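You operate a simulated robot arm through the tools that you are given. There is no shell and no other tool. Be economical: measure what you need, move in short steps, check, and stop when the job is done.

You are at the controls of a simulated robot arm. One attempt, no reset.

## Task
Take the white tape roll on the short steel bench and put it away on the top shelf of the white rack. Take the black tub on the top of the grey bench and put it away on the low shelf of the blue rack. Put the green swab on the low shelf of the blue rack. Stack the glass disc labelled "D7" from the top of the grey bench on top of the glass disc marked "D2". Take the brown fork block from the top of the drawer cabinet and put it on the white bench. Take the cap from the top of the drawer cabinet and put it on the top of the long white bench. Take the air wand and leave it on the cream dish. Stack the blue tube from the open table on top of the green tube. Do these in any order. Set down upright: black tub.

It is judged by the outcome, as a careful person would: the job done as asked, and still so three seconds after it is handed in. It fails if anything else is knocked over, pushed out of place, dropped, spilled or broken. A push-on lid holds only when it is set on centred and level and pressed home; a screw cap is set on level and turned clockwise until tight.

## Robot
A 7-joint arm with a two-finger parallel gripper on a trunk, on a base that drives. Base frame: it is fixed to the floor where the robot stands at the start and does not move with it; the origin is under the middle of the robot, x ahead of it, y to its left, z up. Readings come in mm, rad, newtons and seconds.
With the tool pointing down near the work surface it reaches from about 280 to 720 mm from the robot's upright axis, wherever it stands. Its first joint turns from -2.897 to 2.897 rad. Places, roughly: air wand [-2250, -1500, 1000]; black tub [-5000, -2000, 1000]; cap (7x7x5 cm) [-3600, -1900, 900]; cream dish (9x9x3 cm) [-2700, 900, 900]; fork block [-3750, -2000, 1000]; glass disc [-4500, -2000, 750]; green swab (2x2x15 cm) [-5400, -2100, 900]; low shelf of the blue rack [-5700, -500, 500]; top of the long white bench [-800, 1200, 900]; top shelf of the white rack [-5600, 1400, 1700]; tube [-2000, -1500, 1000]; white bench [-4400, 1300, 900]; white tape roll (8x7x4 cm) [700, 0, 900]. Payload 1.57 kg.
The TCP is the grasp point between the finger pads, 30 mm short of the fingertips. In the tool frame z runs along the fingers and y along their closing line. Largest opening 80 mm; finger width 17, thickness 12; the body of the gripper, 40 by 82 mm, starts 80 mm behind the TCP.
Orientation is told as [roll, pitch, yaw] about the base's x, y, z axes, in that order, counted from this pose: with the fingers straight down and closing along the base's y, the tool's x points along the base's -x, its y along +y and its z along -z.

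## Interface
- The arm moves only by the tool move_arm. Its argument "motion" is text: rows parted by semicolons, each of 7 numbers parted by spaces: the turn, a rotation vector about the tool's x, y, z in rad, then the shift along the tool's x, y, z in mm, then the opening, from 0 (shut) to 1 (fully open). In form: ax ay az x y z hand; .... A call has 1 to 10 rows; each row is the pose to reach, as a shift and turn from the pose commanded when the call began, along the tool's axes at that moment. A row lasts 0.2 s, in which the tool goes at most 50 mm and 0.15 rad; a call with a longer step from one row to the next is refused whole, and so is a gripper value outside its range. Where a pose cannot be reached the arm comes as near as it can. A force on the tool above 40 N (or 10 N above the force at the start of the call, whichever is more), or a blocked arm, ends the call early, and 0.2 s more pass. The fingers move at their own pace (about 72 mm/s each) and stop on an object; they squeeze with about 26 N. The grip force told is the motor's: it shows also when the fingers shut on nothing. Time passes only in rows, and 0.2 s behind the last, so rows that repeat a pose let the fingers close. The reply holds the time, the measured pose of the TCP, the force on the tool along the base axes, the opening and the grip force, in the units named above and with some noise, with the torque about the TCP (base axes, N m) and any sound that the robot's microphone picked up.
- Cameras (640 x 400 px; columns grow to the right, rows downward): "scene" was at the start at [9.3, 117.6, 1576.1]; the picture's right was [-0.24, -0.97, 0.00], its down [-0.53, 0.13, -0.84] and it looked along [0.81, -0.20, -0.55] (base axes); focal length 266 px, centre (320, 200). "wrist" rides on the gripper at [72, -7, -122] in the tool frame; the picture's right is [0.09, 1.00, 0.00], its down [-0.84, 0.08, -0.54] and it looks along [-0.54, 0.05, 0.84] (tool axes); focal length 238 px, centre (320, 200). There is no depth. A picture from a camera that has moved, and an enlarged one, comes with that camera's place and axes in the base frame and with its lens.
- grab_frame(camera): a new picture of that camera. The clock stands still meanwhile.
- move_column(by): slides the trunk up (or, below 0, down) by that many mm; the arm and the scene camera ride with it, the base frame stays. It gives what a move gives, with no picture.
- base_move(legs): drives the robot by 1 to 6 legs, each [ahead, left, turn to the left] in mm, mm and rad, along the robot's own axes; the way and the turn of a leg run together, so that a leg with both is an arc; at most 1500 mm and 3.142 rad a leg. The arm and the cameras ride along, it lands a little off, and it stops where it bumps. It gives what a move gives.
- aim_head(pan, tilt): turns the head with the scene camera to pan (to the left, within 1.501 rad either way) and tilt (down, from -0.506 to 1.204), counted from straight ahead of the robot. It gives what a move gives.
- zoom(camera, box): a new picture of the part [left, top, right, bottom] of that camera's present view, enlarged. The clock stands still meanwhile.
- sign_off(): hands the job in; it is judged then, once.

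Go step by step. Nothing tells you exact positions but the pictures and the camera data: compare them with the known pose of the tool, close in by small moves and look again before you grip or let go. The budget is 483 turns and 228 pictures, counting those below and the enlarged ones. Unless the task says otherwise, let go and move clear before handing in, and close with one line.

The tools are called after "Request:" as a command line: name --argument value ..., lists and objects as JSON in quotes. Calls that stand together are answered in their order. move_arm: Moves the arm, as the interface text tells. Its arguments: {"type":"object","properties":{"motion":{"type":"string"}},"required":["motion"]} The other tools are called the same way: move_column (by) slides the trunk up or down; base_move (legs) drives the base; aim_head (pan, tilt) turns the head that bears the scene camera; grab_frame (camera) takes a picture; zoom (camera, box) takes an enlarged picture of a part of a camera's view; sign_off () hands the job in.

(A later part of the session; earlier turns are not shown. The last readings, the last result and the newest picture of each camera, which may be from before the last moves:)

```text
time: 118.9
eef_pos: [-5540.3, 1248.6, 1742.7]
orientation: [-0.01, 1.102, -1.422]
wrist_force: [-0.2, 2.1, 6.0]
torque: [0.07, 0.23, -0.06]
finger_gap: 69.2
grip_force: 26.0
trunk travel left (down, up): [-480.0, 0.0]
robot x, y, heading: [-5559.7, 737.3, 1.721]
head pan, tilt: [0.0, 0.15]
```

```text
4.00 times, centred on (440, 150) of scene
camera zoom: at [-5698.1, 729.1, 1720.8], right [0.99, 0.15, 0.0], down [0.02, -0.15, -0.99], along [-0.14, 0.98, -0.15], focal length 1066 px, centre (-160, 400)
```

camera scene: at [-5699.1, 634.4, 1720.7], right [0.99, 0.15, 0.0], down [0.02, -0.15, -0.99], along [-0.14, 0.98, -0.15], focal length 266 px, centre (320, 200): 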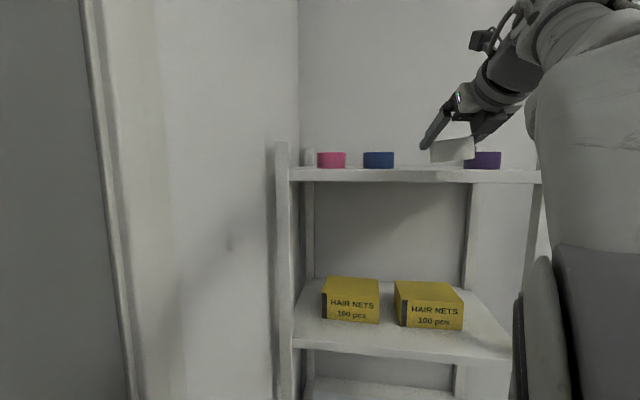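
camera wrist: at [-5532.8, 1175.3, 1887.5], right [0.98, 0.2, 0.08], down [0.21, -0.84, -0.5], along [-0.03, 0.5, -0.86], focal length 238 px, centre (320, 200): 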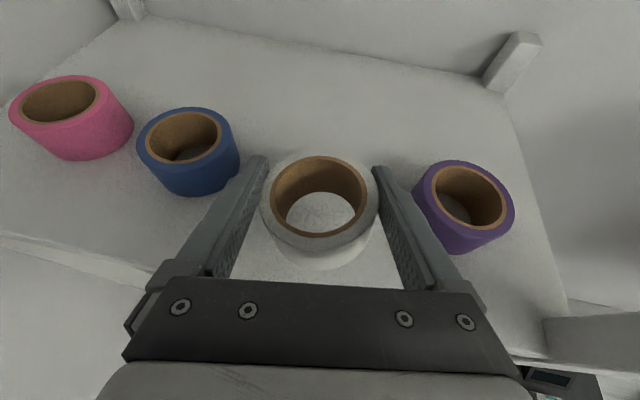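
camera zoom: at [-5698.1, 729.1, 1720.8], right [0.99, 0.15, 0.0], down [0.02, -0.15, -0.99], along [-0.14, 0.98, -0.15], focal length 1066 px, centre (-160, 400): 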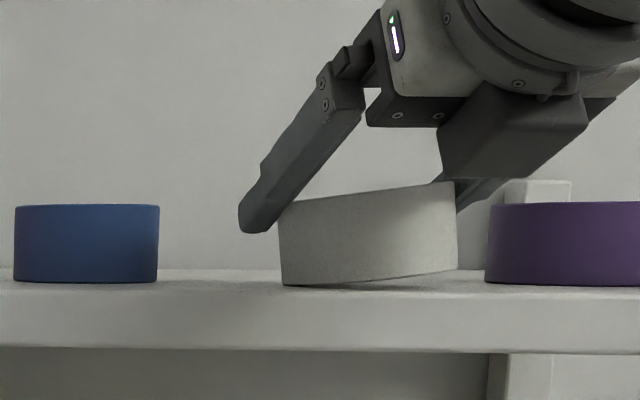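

Left rim is touching (6 N). Open and withdraw along the tool axis.

Request:
move_arm --motion "0 0 0 -8 0 4 0.93; 0 0 0 -8 0 4 1; 0 0 0 -8 0 4 1; 0 0 0 -4 0 -10 1; 0 0 0 0 0 -40 1; 0 0 0 0 0 -80 1; 0 0 0 0 0 -120 1"

Request:
grab_frame --camera "scene"

```text
time: 120.5
eef_pos: [-5519.0, 1147.5, 1793.8]
orientation: [-0.041, 1.094, -1.446]
wrist_force: [0.0, -0.3, 0.1]
torque: [0.0, -0.06, -0.07]
finger_gap: 80.2
grip_force: 0.1
trunk travel left (down, up): [-480.0, 0.0]
robot x, y, heading: [-5558.7, 739.8, 1.713]
head pan, tilt: [0.0, 0.15]
```

```text
191 pictures are left
camera scene: at [-5696.1, 723.4, 1739.7], right [0.99, 0.1, 0.0], down [0.0, 0.06, -1.0], along [-0.1, 0.99, 0.06], focal length 266 px, centre (320, 200)
```

scene: 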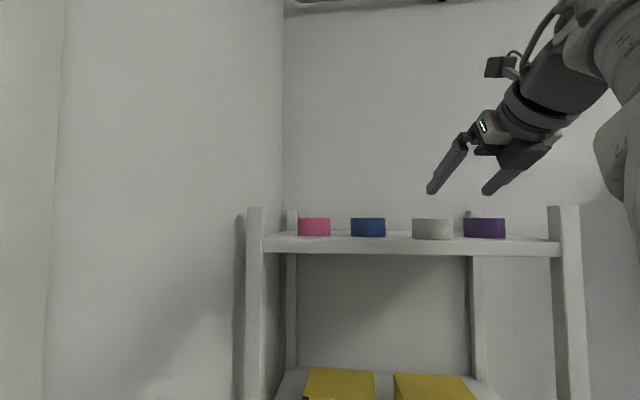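

The tape roll is on the top shelf. Backing away from the rack.

Request:
base_move --legs '[[-160, 0, 0]]'

Request:
grab_frame --camera "scene"

```text
time: 122.2
eef_pos: [-5495.0, 992.1, 1793.5]
orientation: [-0.043, 1.096, -1.45]
wrist_force: [1.0, -0.7, 0.1]
torque: [0.06, -0.02, 0.04]
finger_gap: 79.9
grip_force: 0.1
trunk travel left (down, up): [-480.0, 0.0]
robot x, y, heading: [-5541.4, 581.0, 1.714]
head pan, tilt: [0.0, 0.15]
```

```text
190 pictures are left
camera scene: at [-5670.7, 568.8, 1739.9], right [0.99, 0.11, 0.0], down [-0.01, 0.06, -1.0], along [-0.11, 0.99, 0.06], focal length 266 px, centre (320, 200)
```

scene: 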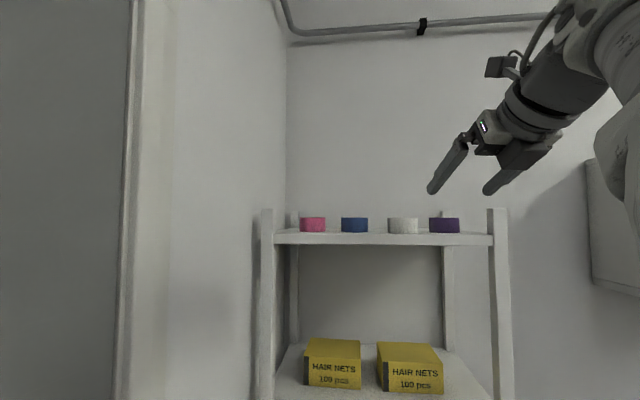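

Request:
base_move --legs '[[-37, -394, 0], [-512, -678, 0], [0, 0, -3.14]]'

Request:
aim_head --pan 0.0 --tilt 0.45

Request:
grab_frame --camera "scene"

Request:
aim_head --pan 0.9 --tilt 0.45

Request:
grab_frame --camera "scene"

```text
time: 140.7
eef_pos: [-4437.5, -215.1, 1792.2]
orientation: [-0.05, 1.091, 1.697]
wrist_force: [0.3, -0.6, 0.9]
torque: [0.02, 0.01, 0.03]
finger_gap: 79.8
grip_force: 0.1
trunk travel left (down, up): [-480.0, 0.0]
robot x, y, heading: [-4398.4, 195.5, -1.415]
head pan, tilt: [0.0, 0.15]
```

```text
time: 141.5
eef_pos: [-4438.6, -214.9, 1790.8]
orientation: [-0.05, 1.092, 1.695]
wrist_force: [0.6, -0.1, -0.1]
torque: [0.02, 0.0, 0.0]
finger_gap: 79.9
grip_force: 0.1
trunk travel left (down, up): [-480.0, 0.0]
robot x, y, heading: [-4398.4, 197.0, -1.41]
head pan, tilt: [0.0, 0.45]
```

```text
189 pictures are left
camera scene: at [-4256.3, 209.2, 1738.7], right [-0.99, -0.14, 0.0], down [0.01, -0.05, -1.0], along [0.14, -0.99, 0.05], focal length 266 px, centre (320, 200)
```

scene: 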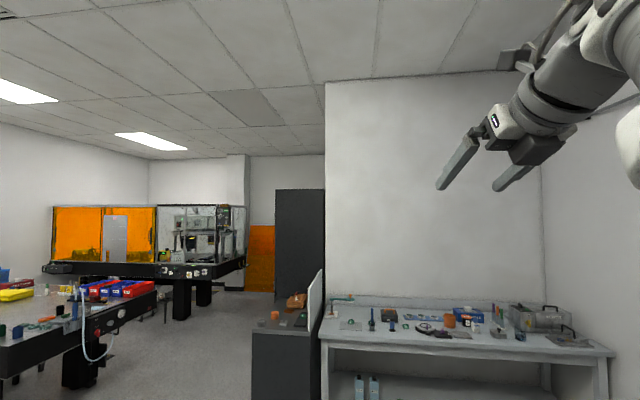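

```text
time: 142.7
eef_pos: [-4438.4, -215.0, 1792.2]
orientation: [-0.049, 1.094, 1.696]
wrist_force: [-0.7, 0.4, -0.5]
torque: [0.03, -0.04, 0.0]
finger_gap: 80.0
grip_force: 0.1
trunk travel left (down, up): [-480.0, 0.0]
robot x, y, heading: [-4399.0, 200.4, -1.413]
head pan, tilt: [0.901, 0.45]
```

```text
188 pictures are left
camera scene: at [-4188.4, 252.0, 1692.8], right [-0.49, -0.87, 0.0], down [-0.38, 0.21, -0.9], along [0.78, -0.44, -0.44], focal length 266 px, centre (320, 200)
```

scene: 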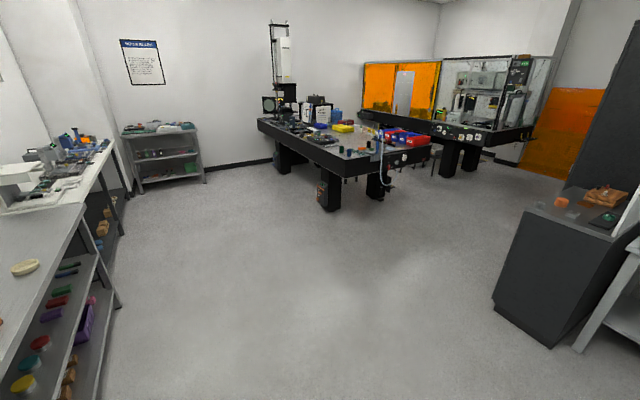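

Overview obtained: the grey bench front is at y≈−1600, x −4070…−5750. I'll lower the trunk, unflip the wrist, and drive to face the bench.

Request:
move_column --by -200

Request:
move_arm --motion "0 0 0.15 0 0 -10 1; 0 0 0.3 0 0 -20 1; 0 0 0.45 0 0 -30 1; 0 0 0.6 0 0 -40 1; 0 0 0.75 0 0 -40 1; 0 0 0.9 0 0 -40 1; 0 0 1.05 0 0 -40 1; 0 0 1.2 0 0 -40 1; 0 0 1.35 0 0 -40 1; 0 0 1.5 0 0 -40 1"

Request:
move_arm --motion "0 0 0.15 0 0 0 1; 0 0 0.3 0 0 0 1; 0 0 0.45 0 0 0 1; 0 0 0.6 0 0 0 1; 0 0 0.75 0 0 0 1; 0 0 0.9 0 0 0 1; 0 0 1.05 0 0 0 1; 0 0 1.2 0 0 0 1; 0 0 1.35 0 0 0 1; 0 0 1.5 0 0 0 1"

Request:
base_move --legs '[[0, 0, -0.158], [1200, -550, 0]]'

Request:
aim_head --pan 0.0 --tilt 0.5

Request:
grab_frame --camera "scene"

```text
time: 144.9
eef_pos: [-4438.3, -213.9, 1591.5]
orientation: [-0.049, 1.093, 1.696]
wrist_force: [-0.6, 0.3, 0.4]
torque: [0.0, 0.01, 0.0]
finger_gap: 80.1
grip_force: 0.1
trunk travel left (down, up): [-280.0, 200.0]
robot x, y, heading: [-4397.4, 197.3, -1.409]
head pan, tilt: [0.901, 0.45]
```

```text
time: 147.1
eef_pos: [-4445.6, -180.2, 1610.5]
orientation: [-1.092, 0.037, 0.201]
wrist_force: [0.5, -0.1, 0.0]
torque: [-0.05, 0.0, 0.0]
finger_gap: 79.9
grip_force: 0.0
trunk travel left (down, up): [-280.0, 200.0]
robot x, y, heading: [-4396.8, 199.9, -1.409]
head pan, tilt: [0.901, 0.45]
```

```text
time: 149.3
eef_pos: [-4444.2, -181.1, 1609.8]
orientation: [-0.215, -1.081, -1.147]
wrist_force: [0.7, 0.1, 0.1]
torque: [0.0, 0.01, -0.02]
finger_gap: 79.9
grip_force: 0.0
trunk travel left (down, up): [-280.0, 200.0]
robot x, y, heading: [-4398.9, 194.0, -1.411]
head pan, tilt: [0.901, 0.45]
```

```text
time: 158.1
eef_pos: [-5036.5, -1363.9, 1611.0]
orientation: [-0.22, -1.081, -1.275]
wrist_force: [-1.1, 1.1, 0.3]
torque: [0.0, 0.0, 0.0]
finger_gap: 79.9
grip_force: 0.1
trunk travel left (down, up): [-280.0, 200.0]
robot x, y, heading: [-4938.2, -994.3, -1.551]
head pan, tilt: [0.901, 0.45]
```

```text
time: 159.3
eef_pos: [-5041.4, -1364.9, 1607.2]
orientation: [-0.199, -1.076, -1.295]
wrist_force: [0.3, -0.4, -0.2]
torque: [-0.02, 0.04, 0.01]
finger_gap: 79.8
grip_force: 0.1
trunk travel left (down, up): [-280.0, 200.0]
robot x, y, heading: [-4942.3, -996.8, -1.545]
head pan, tilt: [0.0, 0.499]
```

```text
187 pictures are left
camera scene: at [-4747.8, -991.2, 1493.4], right [-0.84, -0.54, 0.0], down [-0.23, 0.36, -0.9], along [0.49, -0.76, -0.43], focal length 266 px, centre (320, 200)
```

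scene: 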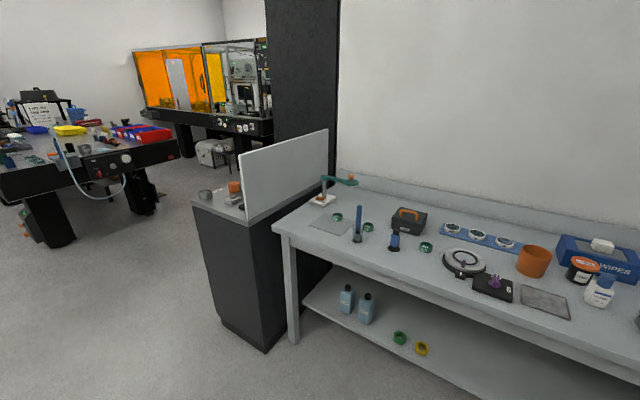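

The raised elbow is crowding the head. I'll fold the arm to the neutral tool-down pose, then look over the bench.

Request:
move_arm --motion "0 0 0.1416 0 0 0 1"

Request:
move_arm --motion "0 0.137 0 30 0 23 1; 0 0.274 0 60 0 46 1; 0 0.41 0 91 0 69 1; 0 0.547 0 121 0 92 1; 0 0.684 0 151 0 115 1; 0 0.82 0 182 0 137 1; 0 0.957 0 212 0 160 1; 0 1.094 0 243 0 183 1"

Request:
aim_head --pan 0.0 --tilt 0.6

Request:
grab_frame --camera "scene"

```text
time: 159.7
eef_pos: [-5039.7, -1365.9, 1608.0]
orientation: [0.065, -1.088, -1.596]
wrist_force: [0.0, 0.0, -0.4]
torque: [0.02, 0.06, 0.03]
finger_gap: 80.0
grip_force: 0.2
trunk travel left (down, up): [-280.0, 200.0]
robot x, y, heading: [-4936.3, -993.6, -1.55]
head pan, tilt: [0.0, 0.499]
```

```text
time: 161.5
eef_pos: [-5029.8, -1415.4, 1309.8]
orientation: [0.025, 0.002, -1.533]
wrist_force: [-0.6, 0.3, 0.5]
torque: [-0.04, -0.02, -0.02]
finger_gap: 80.1
grip_force: 0.1
trunk travel left (down, up): [-280.0, 200.0]
robot x, y, heading: [-4934.5, -994.8, -1.547]
head pan, tilt: [0.0, 0.499]
```

```text
time: 162.1
eef_pos: [-5027.0, -1415.9, 1311.9]
orientation: [0.023, 0.001, -1.532]
wrist_force: [0.3, 0.7, 0.2]
torque: [-0.01, 0.01, -0.02]
finger_gap: 80.1
grip_force: 0.1
trunk travel left (down, up): [-280.0, 200.0]
robot x, y, heading: [-4942.2, -995.0, -1.544]
head pan, tilt: [0.0, 0.6]
```

```text
186 pictures are left
camera scene: at [-4795.6, -1002.2, 1479.2], right [-1.0, -0.02, 0.0], down [-0.01, 0.56, -0.83], along [0.02, -0.83, -0.56], focal length 266 px, centre (320, 200)
```

scene: 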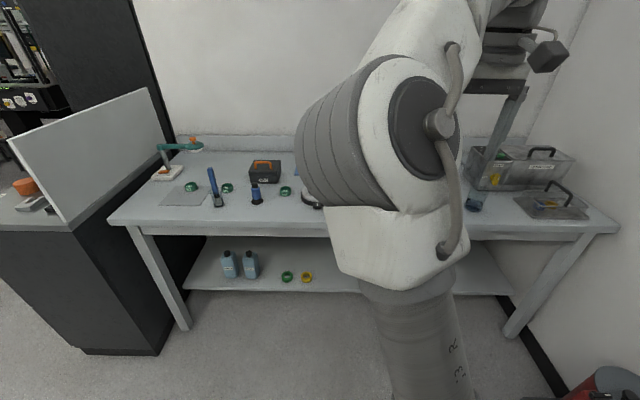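

Request:
zoom --camera "scene" --box '[130, 120, 330, 245]'

Request:
grab_frame --camera "wrist"

```text
3.20 times, centred on (230, 182) of scene
camera zoom: at [-4795.6, -1002.2, 1479.2], right [-1.0, -0.02, 0.0], down [-0.01, 0.56, -0.83], along [0.02, -0.83, -0.56], focal length 853 px, centre (608, 256)
```

zoom: 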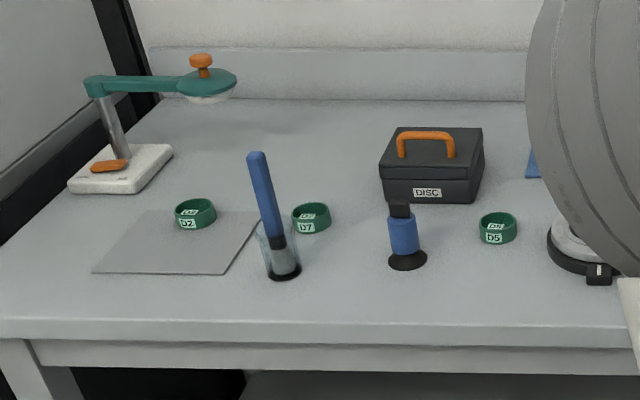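

```text
184 pictures are left
camera wrist: at [-5038.9, -1343.3, 1433.5], right [0.99, 0.13, 0.02], down [0.1, -0.83, 0.54], along [0.09, -0.54, -0.84], focal length 238 px, centre (320, 200)
```

wrist: 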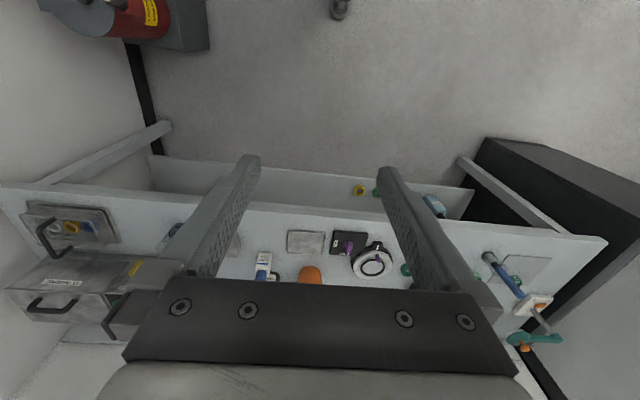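

Bench surface is ~880. D2 ≈ (−4231, −1953) on the grey mat, D7 ≈ (−4387, −1948) behind a glass cup with a leaning blue rod. Next I'll shift right to view the tub and swab.

Request:
base_move --legs '[[0, -380, -0.02]]'

Request:
zoom --camera "scene" --box '[100, 120, 340, 270]'

Request:
grab_frame --camera "wrist"

```text
time: 164.5
eef_pos: [-5265.2, -1416.6, 1310.6]
orientation: [0.024, -0.001, -1.556]
wrist_force: [-0.6, -0.6, 0.1]
torque: [0.02, 0.0, -0.03]
finger_gap: 80.1
grip_force: 0.0
trunk travel left (down, up): [-280.0, 200.0]
robot x, y, heading: [-5168.3, -999.9, -1.555]
head pan, tilt: [0.0, 0.6]
stopped in leg 1: the robot was blocked; the commanded pose is now the measured one
```

```text
2.67 times, centred on (220, 195) of scene
camera zoom: at [-5024.8, -1008.3, 1479.2], right [-1.0, -0.01, 0.0], down [0.0, 0.56, -0.83], along [0.01, -0.83, -0.56], focal length 711 px, centre (587, 213)
```

zoom: 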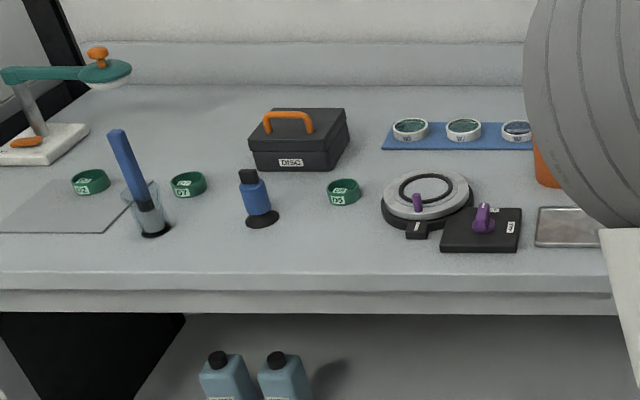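

```text
182 pictures are left
camera wrist: at [-5275.9, -1344.4, 1433.5], right [0.99, 0.11, 0.02], down [0.08, -0.84, 0.54], along [0.08, -0.54, -0.84], focal length 238 px, centre (320, 200)
```

wrist: 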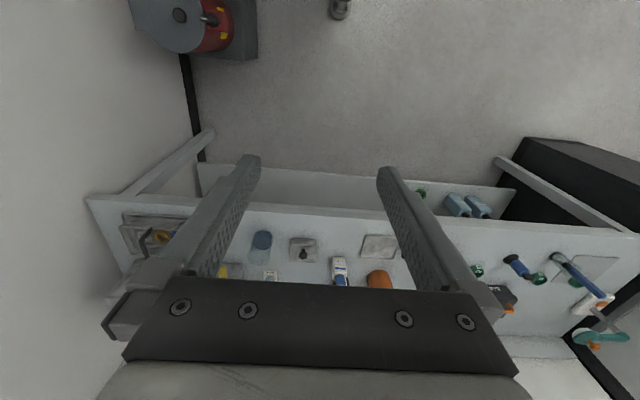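

Request:
move_arm --motion "0 -0.14 0 0 0 0 1; 0 -0.28 0 0 0 0 1; 0 -0.42 0 0 0 0 1; 0 -0.55 0 0 0 0 1"

Request:
grab_frame --camera "wrist"

```text
time: 165.5
eef_pos: [-5264.7, -1416.9, 1310.7]
orientation: [0.026, -0.551, -1.571]
wrist_force: [-0.9, 1.0, 0.2]
torque: [0.02, -0.01, -0.01]
finger_gap: 80.2
grip_force: 0.0
trunk travel left (down, up): [-280.0, 200.0]
robot x, y, heading: [-5167.5, -1000.3, -1.563]
head pan, tilt: [0.0, 0.6]
```

```text
181 pictures are left
camera wrist: at [-5275.4, -1291.0, 1377.8], right [1.0, 0.09, -0.02], down [0.06, -0.43, 0.9], along [0.07, -0.9, -0.43], focal length 238 px, centre (320, 200)
```

wrist: 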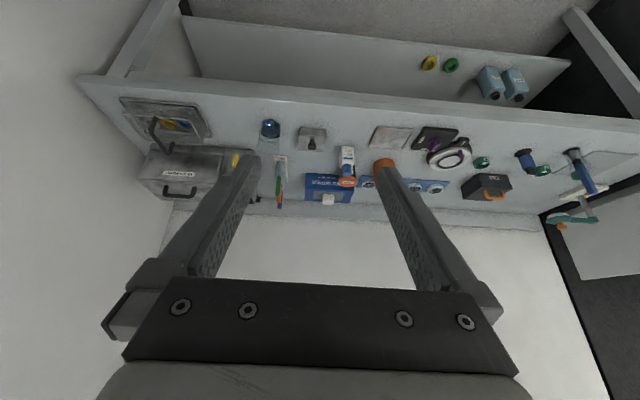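

Image is upside-down but informative; I'll zoom into the middle and right.

Request:
zoom --camera "wrist" --box '[220, 100, 400, 220]'

Request:
zoom --camera "wrist" --box '[90, 80, 260, 220]'

```text
3.33 times, centred on (310, 160) of wrist
camera zoom: at [-5275.4, -1291.0, 1377.8], right [1.0, 0.09, -0.02], down [0.06, -0.43, 0.9], along [0.07, -0.9, -0.43], focal length 794 px, centre (353, 333)
```

zoom: 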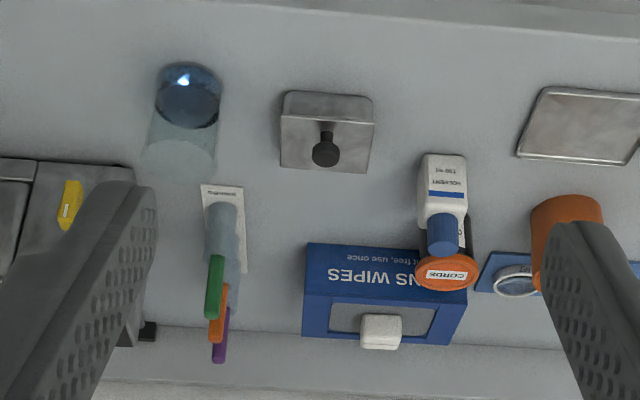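

```text
2.86 times, centred on (175, 150) of wrist
camera zoom: at [-5275.4, -1291.0, 1377.8], right [1.0, 0.09, -0.02], down [0.06, -0.43, 0.9], along [0.07, -0.9, -0.43], focal length 681 px, centre (734, 343)
```

zoom: 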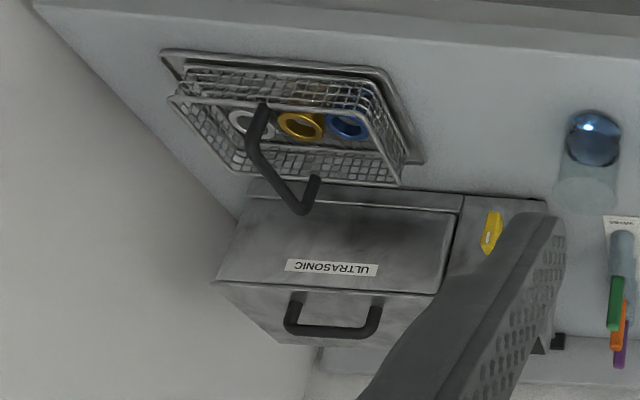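

The black tub (orange "CORDS" lid) stands next to the wipes box behind a solvent bottle; the green swab is in a glass holder with orange and purple ones. I'll turn the robot a bit right and pan the head left for a clear scene view.

Request:
base_move --legs '[[0, 60, 0], [0, 0, -0.7]]'

Request:
aim_head --pan 0.55 --tilt 0.55

Request:
grab_frame --camera "scene"

```text
time: 169.1
eef_pos: [-5452.6, -1253.2, 1311.7]
orientation: [0.027, -0.551, -2.275]
wrist_force: [0.6, 0.7, -0.1]
torque: [-0.01, -0.01, 0.03]
finger_gap: 80.1
grip_force: 0.1
trunk travel left (down, up): [-280.0, 200.0]
robot x, y, heading: [-5109.6, -997.3, -2.262]
head pan, tilt: [0.0, 0.6]
```

```text
time: 170.1
eef_pos: [-5452.7, -1252.8, 1311.6]
orientation: [0.028, -0.549, -2.277]
wrist_force: [0.6, -0.1, 0.4]
torque: [-0.01, 0.03, 0.0]
finger_gap: 80.0
grip_force: 0.0
trunk travel left (down, up): [-280.0, 200.0]
robot x, y, heading: [-5105.5, -1000.2, -2.266]
head pan, tilt: [0.55, 0.55]
```

```text
178 pictures are left
camera scene: at [-4959.7, -1117.9, 1483.7], right [-0.99, 0.15, 0.0], down [0.08, 0.52, -0.85], along [-0.13, -0.84, -0.52], focal length 266 px, centre (320, 200)
```

scene: 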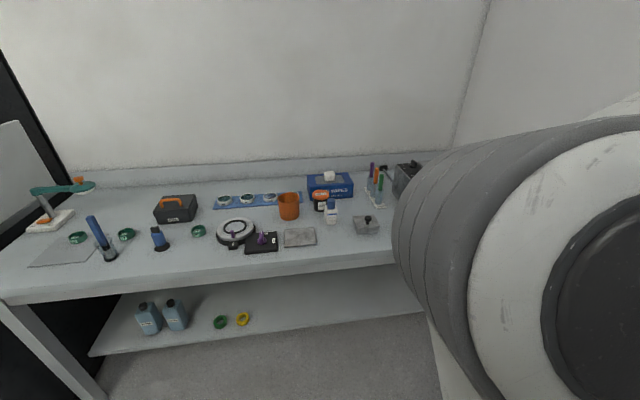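

Request:
zoom --camera "scene" --box '[260, 150, 420, 250]'

```text
4.00 times, centred on (340, 200) of scene
camera zoom: at [-4959.7, -1117.9, 1483.7], right [-0.99, 0.15, 0.0], down [0.08, 0.52, -0.85], along [-0.13, -0.84, -0.52], focal length 1066 px, centre (240, 200)
```

zoom: 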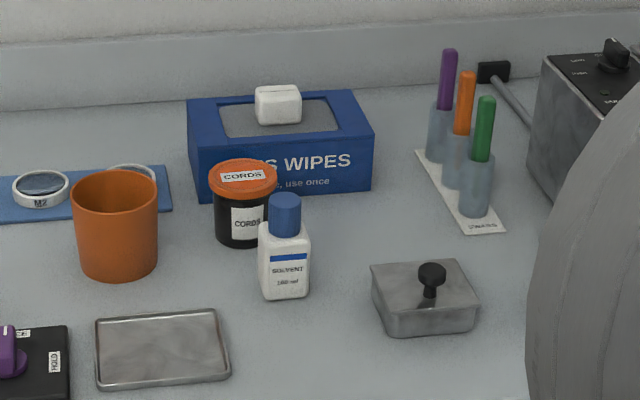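

Tub base ≈ (−5100, −2020), ~65 mm tall, 59 mm body with a 69 mm lid, so I want a tilted grasp on the body below the lid, with the camera on top and coming in between the solvent bottle and orange cup. I'll flip the wrist and reposition.

Request:
move_arm --motion "0 0 -0.15 0 0 0 1; 0 0 -0.3 0 0 0 1; 0 0 -0.45 0 0 0 1; 0 0 -0.6 0 0 0 1; 0 0 -0.75 0 0 0 1; 0 0 -0.9 0 0 0 1; 0 0 -1.05 0 0 0 1; 0 0 -1.2 0 0 0 1; 0 0 -1.35 0 0 0 1; 0 0 -1.5 0 0 0 1"

Request:
move_arm --motion "0 0 -0.15 0 0 0 1; 0 0 -0.3 0 0 0 1; 0 0 -0.45 0 0 0 1; 0 0 -0.6 0 0 0 1; 0 0 -0.75 0 0 0 1; 0 0 -0.9 0 0 0 1; 0 0 -1.05 0 0 0 1; 0 0 -1.2 0 0 0 1; 0 0 -1.35 0 0 0 1; 0 0 -1.5 0 0 0 1"

Request:
move_arm --motion "0 0 -0.1416 0 0 0 1"

Request:
base_move --legs '[[30, 385, 0], [0, 0, 0.31]]'

Request:
grab_frame --camera "wrist"

Request:
grab_frame --camera "scene"

```text
time: 171.4
eef_pos: [-5487.2, -1195.9, 1312.5]
orientation: [-0.411, -0.375, -1.572]
wrist_force: [-0.9, 0.1, 0.1]
torque: [0.05, -0.01, -0.02]
finger_gap: 80.0
grip_force: 0.2
trunk travel left (down, up): [-280.0, 200.0]
robot x, y, heading: [-5107.1, -998.6, -2.266]
head pan, tilt: [0.55, 0.55]
stopped in row 6: the arm was blocked; the commanded pose is now the measured one
```

```text
time: 173.6
eef_pos: [-5490.1, -1194.7, 1310.7]
orientation: [-0.438, 0.341, -0.221]
wrist_force: [0.1, -0.9, 0.0]
torque: [-0.03, 0.01, 0.01]
finger_gap: 80.2
grip_force: 0.0
trunk travel left (down, up): [-280.0, 200.0]
robot x, y, heading: [-5108.6, -999.1, -2.264]
head pan, tilt: [0.55, 0.55]
```

```text
time: 174.0
eef_pos: [-5489.6, -1194.1, 1311.4]
orientation: [-0.389, 0.399, -0.083]
wrist_force: [0.3, -0.1, -0.2]
torque: [0.0, 0.01, -0.01]
finger_gap: 80.0
grip_force: 0.1
trunk travel left (down, up): [-280.0, 200.0]
robot x, y, heading: [-5109.3, -1001.6, -2.265]
head pan, tilt: [0.55, 0.55]
```

```text
time: 178.6
eef_pos: [-5139.1, -1569.7, 1310.0]
orientation: [-0.39, 0.391, 0.219]
wrist_force: [-0.1, -0.2, 0.0]
torque: [0.04, 0.02, -0.01]
finger_gap: 80.2
grip_force: 0.0
trunk travel left (down, up): [-280.0, 200.0]
robot x, y, heading: [-4831.8, -1270.9, -1.963]
head pan, tilt: [0.55, 0.55]
```

```text
176 pictures are left
camera wrist: at [-5170.1, -1534.2, 1444.2], right [-0.42, 0.85, -0.31], down [0.87, 0.48, 0.12], along [0.25, -0.22, -0.94], focal length 238 px, centre (320, 200)
```

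wrist: 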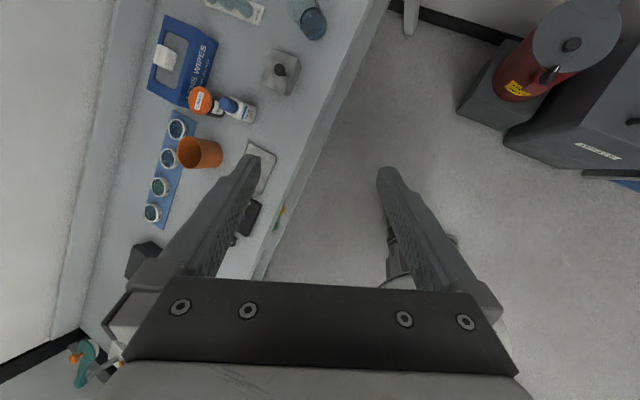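

```text
175 pictures are left
camera scene: at [-4747.9, -1298.1, 1486.2], right [-0.53, 0.85, 0.0], down [0.42, 0.27, -0.87], along [-0.73, -0.46, -0.5], focal length 266 px, centre (320, 200)
```

scene: 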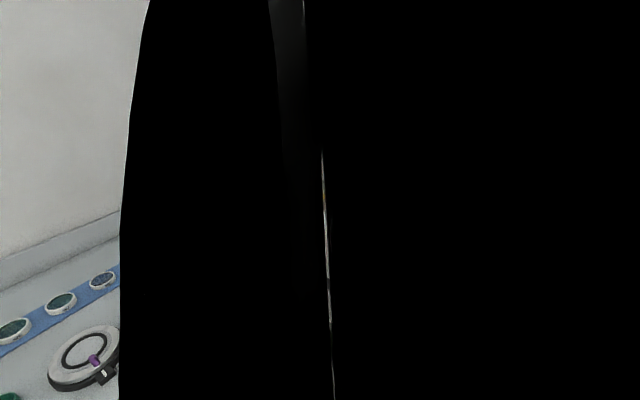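

The arm's elbow crowds the head camera in this pose. I'll move the hand forward and inward first, then finish the flip.

Request:
aim_head --pan 1.2 --tilt 0.55

Request:
move_arm --motion "0 0 0 -12 -31 24 1; 0 0 0 -25 -62 49 1; 0 0 0 -37 -92 73 1; 0 0 0 -50 -123 98 1"

Request:
move_arm --motion "0 0 -0.15 0 0 0 1; 0 0 -0.3 0 0 0 1; 0 0 -0.45 0 0 0 1; 0 0 -0.6 0 0 0 1; 0 0 -0.75 0 0 0 1; 0 0 -0.9 0 0 0 1"

Request:
grab_frame --camera "wrist"

Request:
grab_frame --camera "scene"

```text
time: 179.7
eef_pos: [-5141.6, -1569.4, 1307.9]
orientation: [-0.391, 0.388, 0.22]
wrist_force: [0.1, -0.7, -0.2]
torque: [0.01, -0.03, -0.01]
finger_gap: 80.0
grip_force: 0.0
trunk travel left (down, up): [-280.0, 200.0]
robot x, y, heading: [-4834.6, -1274.7, -1.961]
head pan, tilt: [1.201, 0.55]
```

```text
time: 180.7
eef_pos: [-5077.7, -1709.0, 1248.9]
orientation: [-0.389, 0.395, 0.217]
wrist_force: [0.8, 0.9, -0.6]
torque: [0.0, 0.0, 0.03]
finger_gap: 79.8
grip_force: 0.1
trunk travel left (down, up): [-280.0, 200.0]
robot x, y, heading: [-4837.7, -1269.9, -1.967]
head pan, tilt: [1.201, 0.55]
```

```text
time: 182.1
eef_pos: [-5078.3, -1711.5, 1250.4]
orientation: [0.098, 0.538, 1.227]
wrist_force: [0.0, -0.4, 0.2]
torque: [0.01, -0.01, -0.02]
finger_gap: 80.1
grip_force: 0.0
trunk travel left (down, up): [-280.0, 200.0]
robot x, y, heading: [-4831.5, -1270.2, -1.962]
head pan, tilt: [1.201, 0.55]
```

```text
174 pictures are left
camera wrist: at [-5060.7, -1715.9, 1390.5], right [-0.94, 0.31, 0.13], down [0.31, 0.95, 0.04], along [-0.11, 0.08, -0.99], focal length 238 px, centre (320, 200)
```

wrist: 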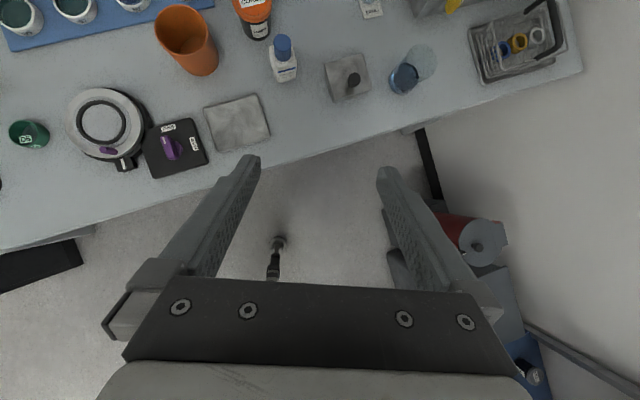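

```text
173 pictures are left
camera scene: at [-4606.4, -1312.0, 1483.7], right [-0.69, -0.72, 0.0], down [-0.38, 0.36, -0.85], along [0.62, -0.59, -0.52], focal length 266 px, centre (320, 200)
```

scene: 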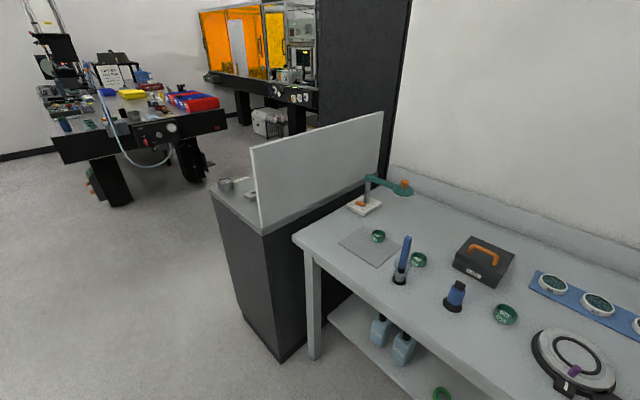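

Clear view now. I'll raise the tool tilt to ~0.9 to see the tub directly.

Request:
move_arm --motion "0 0.12 0 0 0 0 1; 0 0.24 0 0 0 0 1; 0 0.36 0 0 0 0 1"

Request:
grab_frame --camera "wrist"

```text
time: 182.9
eef_pos: [-5078.3, -1711.2, 1250.2]
orientation: [0.133, 0.896, 1.279]
wrist_force: [-0.9, -0.1, -0.9]
torque: [0.02, 0.01, -0.03]
finger_gap: 80.0
grip_force: 0.1
trunk travel left (down, up): [-280.0, 200.0]
robot x, y, heading: [-4833.1, -1270.4, -1.965]
head pan, tilt: [1.201, 0.55]
```

```text
172 pictures are left
camera wrist: at [-5042.3, -1669.5, 1381.5], right [-0.93, 0.33, 0.15], down [0.27, 0.91, -0.31], along [-0.24, -0.25, -0.94], focal length 238 px, centre (320, 200)
```

wrist: 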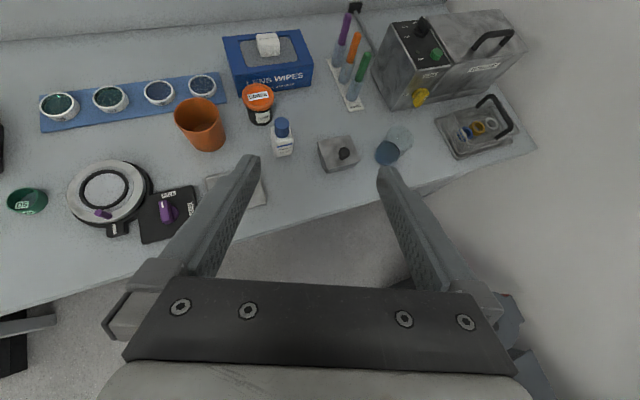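

Request:
zoom --camera "wrist" --box '[160, 30, 360, 180]'

```text
2.67 times, centred on (260, 105) of wrist
camera zoom: at [-5042.3, -1669.5, 1381.5], right [-0.93, 0.33, 0.15], down [0.27, 0.91, -0.31], along [-0.24, -0.25, -0.94], focal length 636 px, centre (480, 453)
```

zoom: 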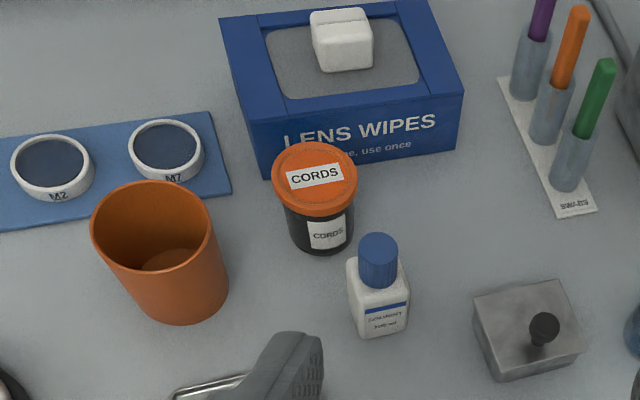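

I'm lining up the tilted approach heading (between bottle and cup), to a standoff ~220 mm from the tub.

Request:
move_arm --motion "-0.013 0 0.025 -9 -21 32 0.92; -0.026 0 0.05 -18 -42 64 0.92; -0.039 0 0.075 -27 -63 96 0.92; -0.052 0 0.1 -35 -84 128 0.92; -0.065 0 0.125 -44 -105 160 0.92; -0.078 0 0.15 -53 -126 192 0.92; -0.092 0 0.176 -62 -148 225 0.92"

Request:
grab_frame --camera "wrist"

```text
time: 184.5
eef_pos: [-5010.5, -1888.4, 1049.5]
orientation: [0.001, 0.909, 0.993]
wrist_force: [-0.1, 0.6, -0.4]
torque: [-0.03, 0.01, 0.03]
finger_gap: 73.6
grip_force: 0.0
trunk travel left (down, up): [-280.0, 200.0]
robot x, y, heading: [-4837.3, -1271.6, -1.962]
head pan, tilt: [1.201, 0.55]
```

```text
170 pictures are left
camera wrist: at [-4975.9, -1847.2, 1181.4], right [-0.86, 0.5, 0.07], down [0.45, 0.83, -0.33], along [-0.22, -0.25, -0.94], focal length 238 px, centre (320, 200)
```

wrist: 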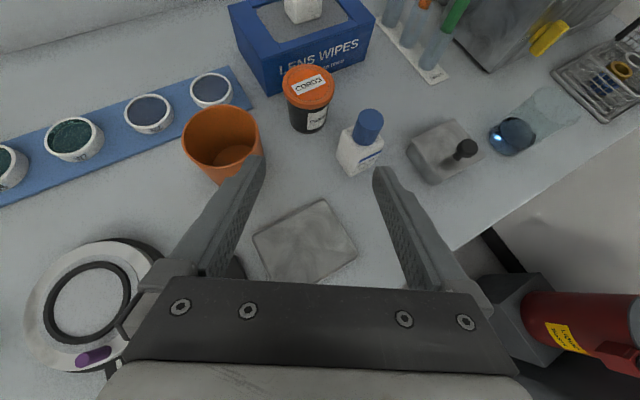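

Tub ≈ (−5091, −2043). Cup side is the tighter one, so I rotate the heading 0.1 rad toward the bottle side and advance to 100 mm standoff.

Request:
move_arm --motion "0.026 0 -0.02 0 -2 31 0.92; 0.053 0 -0.041 0 -4 62 0.92; 0.079 0 -0.061 0 -7 94 0.92"

Request:
grab_frame --camera "wrist"

```text
time: 185.3
eef_pos: [-5013.6, -1959.4, 1004.4]
orientation: [0.047, 0.915, 1.095]
wrist_force: [0.3, 0.2, 0.2]
torque: [-0.02, 0.0, 0.01]
finger_gap: 73.9
grip_force: 0.0
out of reach, approached as far as the arm can: row 2, 3
trunk travel left (down, up): [-280.0, 200.0]
robot x, y, heading: [-4832.3, -1268.8, -1.964]
head pan, tilt: [1.201, 0.55]
```

```text
169 pictures are left
camera wrist: at [-4979.8, -1917.1, 1135.0], right [-0.89, 0.44, 0.1], down [0.39, 0.86, -0.33], along [-0.23, -0.26, -0.94], focal length 238 px, centre (320, 200)
```

wrist: 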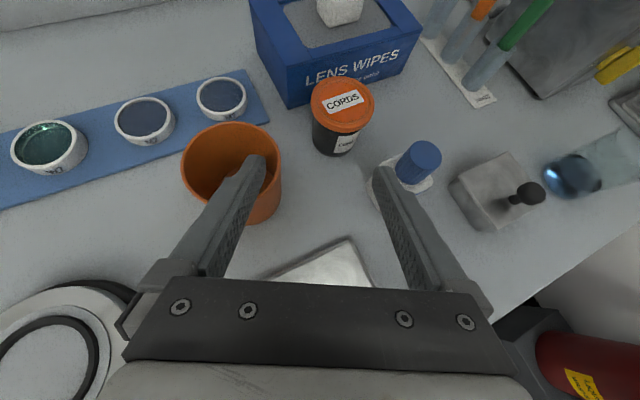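

Slightly out of reach; the bench front is really at y≈−1780, so the base can go ~100 mm closer. Retract the hand first.

Request:
move_arm --motion "0 0 0 0 0 -40 0.92; 0 0 0 0 0 -80 0.92; 0 0 0 10 0 -120 0.92; 0 0 0 20 0 -160 0.92"

Request:
aim_head --pan 0.9 --tilt 1.1

Request:
grab_frame --camera "scene"

```text
time: 186.3
eef_pos: [-4960.7, -1858.9, 1117.0]
orientation: [0.002, 0.906, 1.092]
wrist_force: [-0.4, 0.1, 0.8]
torque: [0.0, -0.03, 0.0]
finger_gap: 73.7
grip_force: 0.1
out of reach, approached as far as the arm can: row 1
trunk travel left (down, up): [-280.0, 200.0]
robot x, y, heading: [-4831.7, -1268.0, -1.965]
head pan, tilt: [1.201, 0.55]
```

```text
time: 187.2
eef_pos: [-4961.1, -1859.8, 1117.4]
orientation: [0.0, 0.909, 1.094]
wrist_force: [0.0, 0.1, 0.1]
torque: [0.0, 0.0, -0.01]
finger_gap: 73.8
grip_force: 0.0
trunk travel left (down, up): [-280.0, 200.0]
robot x, y, heading: [-4833.7, -1272.9, -1.966]
head pan, tilt: [0.901, 1.1]
```

```text
168 pictures are left
camera scene: at [-4640.5, -1305.2, 1440.6], right [-0.87, -0.49, 0.0], down [-0.43, 0.78, -0.45], along [0.22, -0.4, -0.89], focal length 266 px, centre (320, 200)
```

scene: 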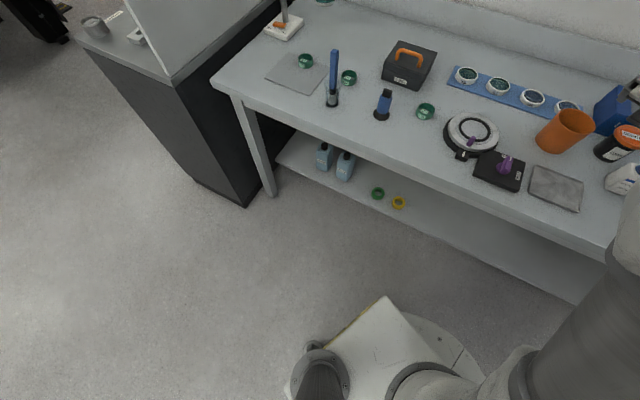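

Base can go ~80 mm closer. I'll step in and turn slightly so the tub lies to the arm's side.

Request:
base_move --legs '[[96, -31, 0], [0, 0, 0.22]]'

Request:
grab_frame --camera "wrist"

```text
time: 189.5
eef_pos: [-4897.9, -1950.0, 1117.8]
orientation: [0.0, 0.907, 1.309]
wrist_force: [-0.6, 0.3, -0.5]
torque: [0.02, -0.03, 0.01]
finger_gap: 73.3
grip_force: 0.1
trunk travel left (down, up): [-280.0, 200.0]
robot x, y, heading: [-4903.1, -1347.0, -1.748]
head pan, tilt: [0.901, 1.1]
```

```text
167 pictures are left
camera wrist: at [-4877.7, -1900.0, 1249.8], right [-0.98, 0.2, 0.07], down [0.17, 0.93, -0.33], along [-0.13, -0.31, -0.94], focal length 238 px, centre (320, 200)
```

wrist: 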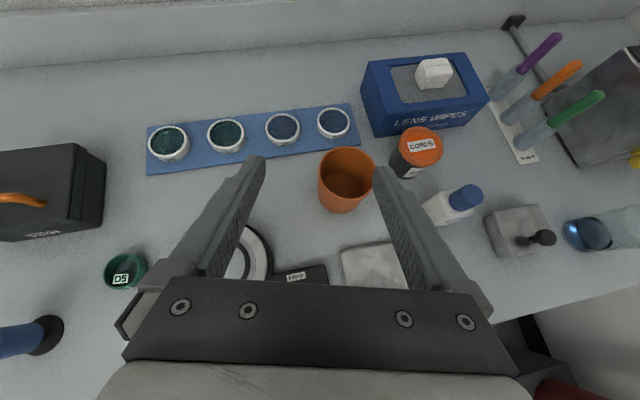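

Request:
move_arm --motion "-0.043 0 0.033 -10 33 15 0.92; -0.086 0 0.067 -25 66 32 0.92; -0.128 0 0.1 -48 99 54 0.92; -0.171 0 0.133 -72 131 75 0.92"

Request:
grab_frame --camera "wrist"

```text
time: 190.5
eef_pos: [-5029.2, -1927.3, 1016.4]
orientation: [0.001, 0.908, 1.093]
wrist_force: [-0.3, 0.8, -0.3]
torque: [0.04, 0.03, -0.01]
finger_gap: 73.7
grip_force: 0.0
trunk travel left (down, up): [-280.0, 200.0]
robot x, y, heading: [-4897.2, -1346.7, -1.751]
head pan, tilt: [0.901, 1.1]
```

```text
166 pictures are left
camera wrist: at [-4999.2, -1883.2, 1148.2], right [-0.91, 0.41, 0.07], down [0.37, 0.87, -0.33], along [-0.2, -0.27, -0.94], focal length 238 px, centre (320, 200)
```

wrist: 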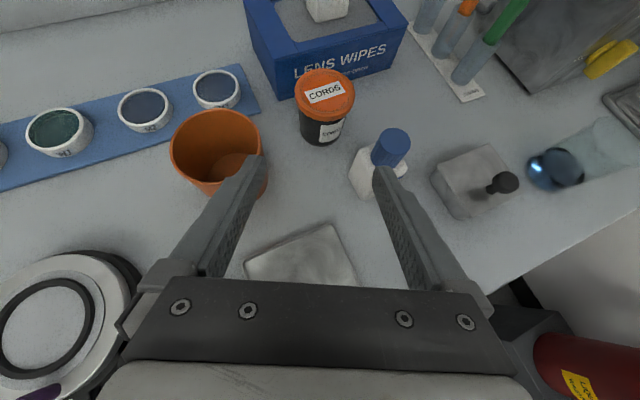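

Bottle cap top is ~970, so the right finger would pass close; I rotate 0.05 rad away, narrow the opening a little, and advance partway.

Request:
move_arm --motion "-0.0395 0 0.031 0 -5 0 0.885; -0.0395 0 0.031 0 -4 30 0.885; -0.0395 0 0.031 0 -2.6 60 0.885; -0.0395 0 0.031 0 -1.8 80 0.885"

Request:
grab_frame --camera "wrist"

```text
time: 191.5
eef_pos: [-5053.7, -1986.9, 966.5]
orientation: [0.004, 0.909, 1.041]
wrist_force: [-0.3, -0.2, -0.3]
torque: [-0.04, 0.03, -0.02]
finger_gap: 71.0
grip_force: 0.1
trunk travel left (down, up): [-280.0, 200.0]
robot x, y, heading: [-4900.2, -1348.3, -1.746]
head pan, tilt: [0.901, 1.1]
```

```text
165 pictures are left
camera wrist: at [-5021.7, -1945.0, 1098.6], right [-0.89, 0.46, 0.08], down [0.41, 0.85, -0.33], along [-0.21, -0.26, -0.94], focal length 238 px, centre (320, 200)
```

wrist: 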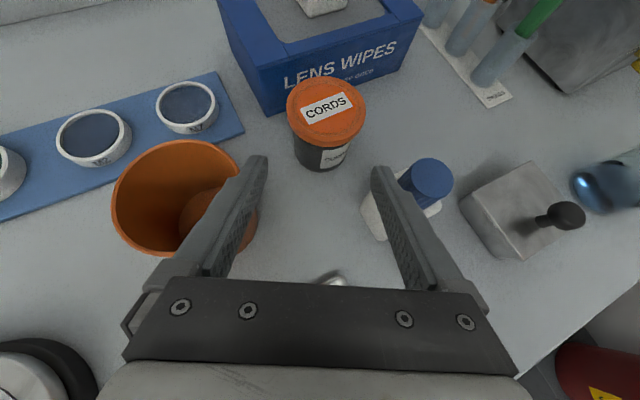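

Margins look balanced (~5 mm each side), tub centred. Advance the final 85 mm.

Request:
move_arm --motion "0 0 0 0 1 30 0.885; 0 0 0 0 2 60 0.885; 0 0 0 0 2 82 0.885"

Request:
grab_frame --camera "wrist"

```text
time: 192.3
eef_pos: [-5077.0, -2047.2, 918.7]
orientation: [0.026, 0.919, 1.037]
wrist_force: [-5.2, -2.9, 4.9]
torque: [0.09, -0.37, -0.14]
finger_gap: 68.8
grip_force: 0.0
out of reach, approached as far as the arm can: row 1, 2, 3
trunk travel left (down, up): [-280.0, 200.0]
robot x, y, heading: [-4901.5, -1343.2, -1.75]
head pan, tilt: [0.901, 1.1]
```

```text
164 pictures are left
camera wrist: at [-5040.7, -2006.2, 1051.3], right [-0.88, 0.47, 0.09], down [0.42, 0.84, -0.33], along [-0.23, -0.26, -0.94], focal length 238 px, centre (320, 200)
```

wrist: 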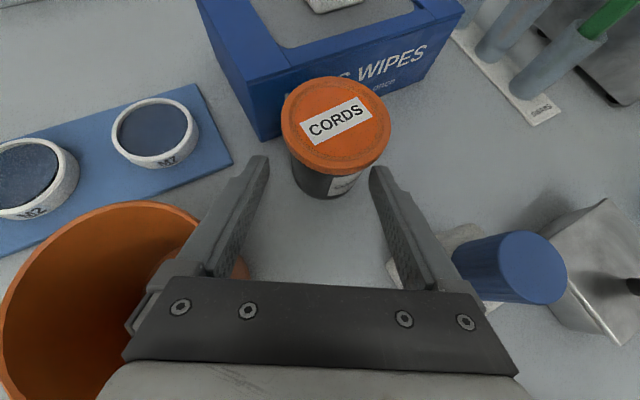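

Reach ran out just short, with light contact. I back off and raise the trunk (shoulder closer to wrist height) to gain reach.

Request:
move_arm --motion "0 0 0 0 0 -30 0.885; 0 0 0 0 0 -65 0.885; 0 0 0 0 0 -100 0.885"

Request:
move_column --by 150

Request:
grab_frame --camera "wrist"

```text
time: 193.1
eef_pos: [-5035.2, -1977.4, 978.1]
orientation: [0.002, 0.906, 1.045]
wrist_force: [-0.7, 0.1, -1.4]
torque: [-0.02, -0.01, -0.01]
finger_gap: 70.8
grip_force: 0.0
out of reach, approached as far as the arm can: row 1
trunk travel left (down, up): [-280.0, 200.0]
robot x, y, heading: [-4899.8, -1343.1, -1.751]
head pan, tilt: [0.901, 1.1]
```

```text
time: 194.8
eef_pos: [-5035.9, -1978.0, 1129.0]
orientation: [0.0, 0.908, 1.042]
wrist_force: [-0.5, -0.4, 0.0]
torque: [-0.02, 0.01, 0.03]
finger_gap: 71.0
grip_force: 0.1
trunk travel left (down, up): [-430.0, 50.0]
robot x, y, heading: [-4898.9, -1344.4, -1.752]
head pan, tilt: [0.901, 1.1]
```

```text
163 pictures are left
camera wrist: at [-5003.0, -1935.2, 1261.0], right [-0.89, 0.45, 0.07], down [0.41, 0.85, -0.33], along [-0.21, -0.26, -0.94], focal length 238 px, centre (320, 200)
```

wrist: 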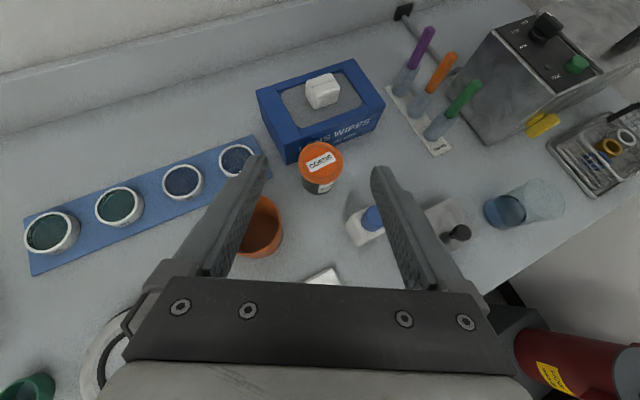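

Request:
move_arm --motion "0 0 0 -26 1 27 0.885; 0 0 0 -52 3 54 0.885; 0 0 0 -78 4 80 0.885; 0 0 0 -103 6 107 0.885"

Request:
grab_frame --camera "wrist"

```text
time: 195.8
eef_pos: [-5038.6, -1995.2, 981.1]
orientation: [0.016, 0.916, 1.039]
wrist_force: [-0.6, -0.7, -0.5]
torque: [0.01, -0.01, -0.01]
finger_gap: 71.0
grip_force: 0.1
out of reach, approached as far as the arm can: row 3, 4
trunk travel left (down, up): [-430.0, 50.0]
robot x, y, heading: [-4896.9, -1344.0, -1.748]
head pan, tilt: [0.901, 1.1]
```

```text
162 pictures are left
camera wrist: at [-5004.9, -1953.3, 1112.7], right [-0.88, 0.47, 0.08], down [0.42, 0.85, -0.33], along [-0.23, -0.26, -0.94], focal length 238 px, centre (320, 200)
```

wrist: 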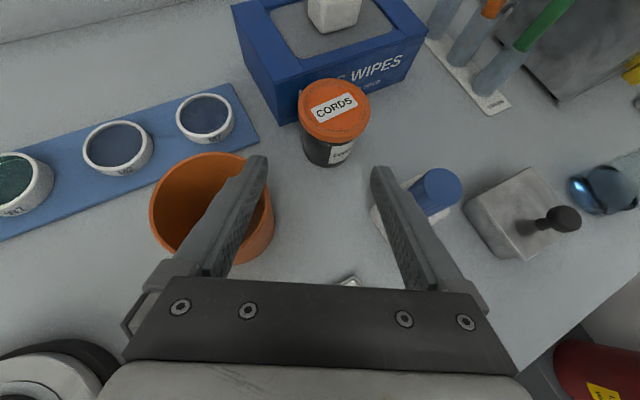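

Raising hurt reach, so the shoulder is high; I back off and lower the trunk instead.

Request:
move_arm --motion "0 0 0 30 0 -38 0.885; 0 0 0 60 0 -76 0.885; 0 0 0 90 0 -110 0.885; 0 0 0 125 0 -140 0.885; 0 0 0 160 0 -170 0.885; 0 0 0 195 0 -200 0.885"

Request:
move_arm --motion "0 0 0 36 0 -28 0.885; 0 0 0 72 0 -56 0.885; 0 0 0 108 0 -84 0.885; 0 0 0 144 0 -112 0.885"

Request:
move_column --by -350

Request:
grab_frame --camera "wrist"

```text
time: 197.2
eef_pos: [-5020.7, -1961.2, 1257.2]
orientation: [0.001, 0.908, 1.042]
wrist_force: [-0.1, -1.2, -0.6]
torque: [-0.02, -0.01, 0.01]
finger_gap: 70.5
grip_force: 0.0
trunk travel left (down, up): [-430.0, 50.0]
robot x, y, heading: [-4901.8, -1344.9, -1.747]
head pan, tilt: [0.901, 1.1]
```

```text
time: 198.2
eef_pos: [-5023.0, -1960.9, 1438.6]
orientation: [0.0, 0.907, 1.043]
wrist_force: [0.2, -0.2, 0.1]
torque: [0.04, 0.02, -0.01]
finger_gap: 70.9
grip_force: 0.1
trunk travel left (down, up): [-430.0, 50.0]
robot x, y, heading: [-4902.8, -1346.1, -1.746]
head pan, tilt: [0.901, 1.1]
```

```text
time: 201.7
eef_pos: [-5024.6, -1962.3, 1087.9]
orientation: [0.0, 0.908, 1.042]
wrist_force: [1.2, -0.4, 0.2]
torque: [-0.04, 0.0, 0.01]
finger_gap: 70.9
grip_force: 0.1
trunk travel left (down, up): [-80.0, 400.0]
robot x, y, heading: [-4904.0, -1343.9, -1.751]
head pan, tilt: [0.901, 1.1]
```

```text
161 pictures are left
camera wrist: at [-4991.8, -1919.7, 1220.6], right [-0.89, 0.45, 0.07], down [0.41, 0.85, -0.33], along [-0.21, -0.26, -0.94], focal length 238 px, centre (320, 200)
```

wrist: 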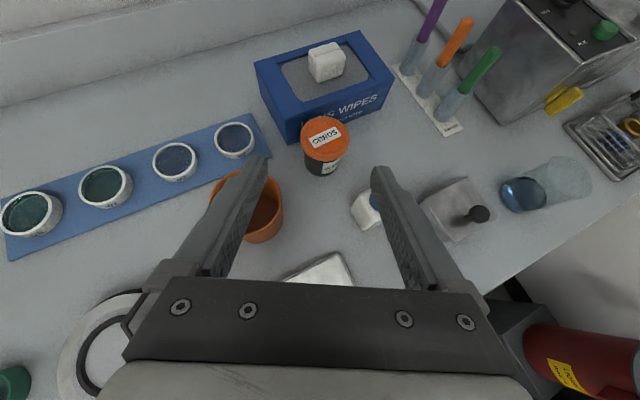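

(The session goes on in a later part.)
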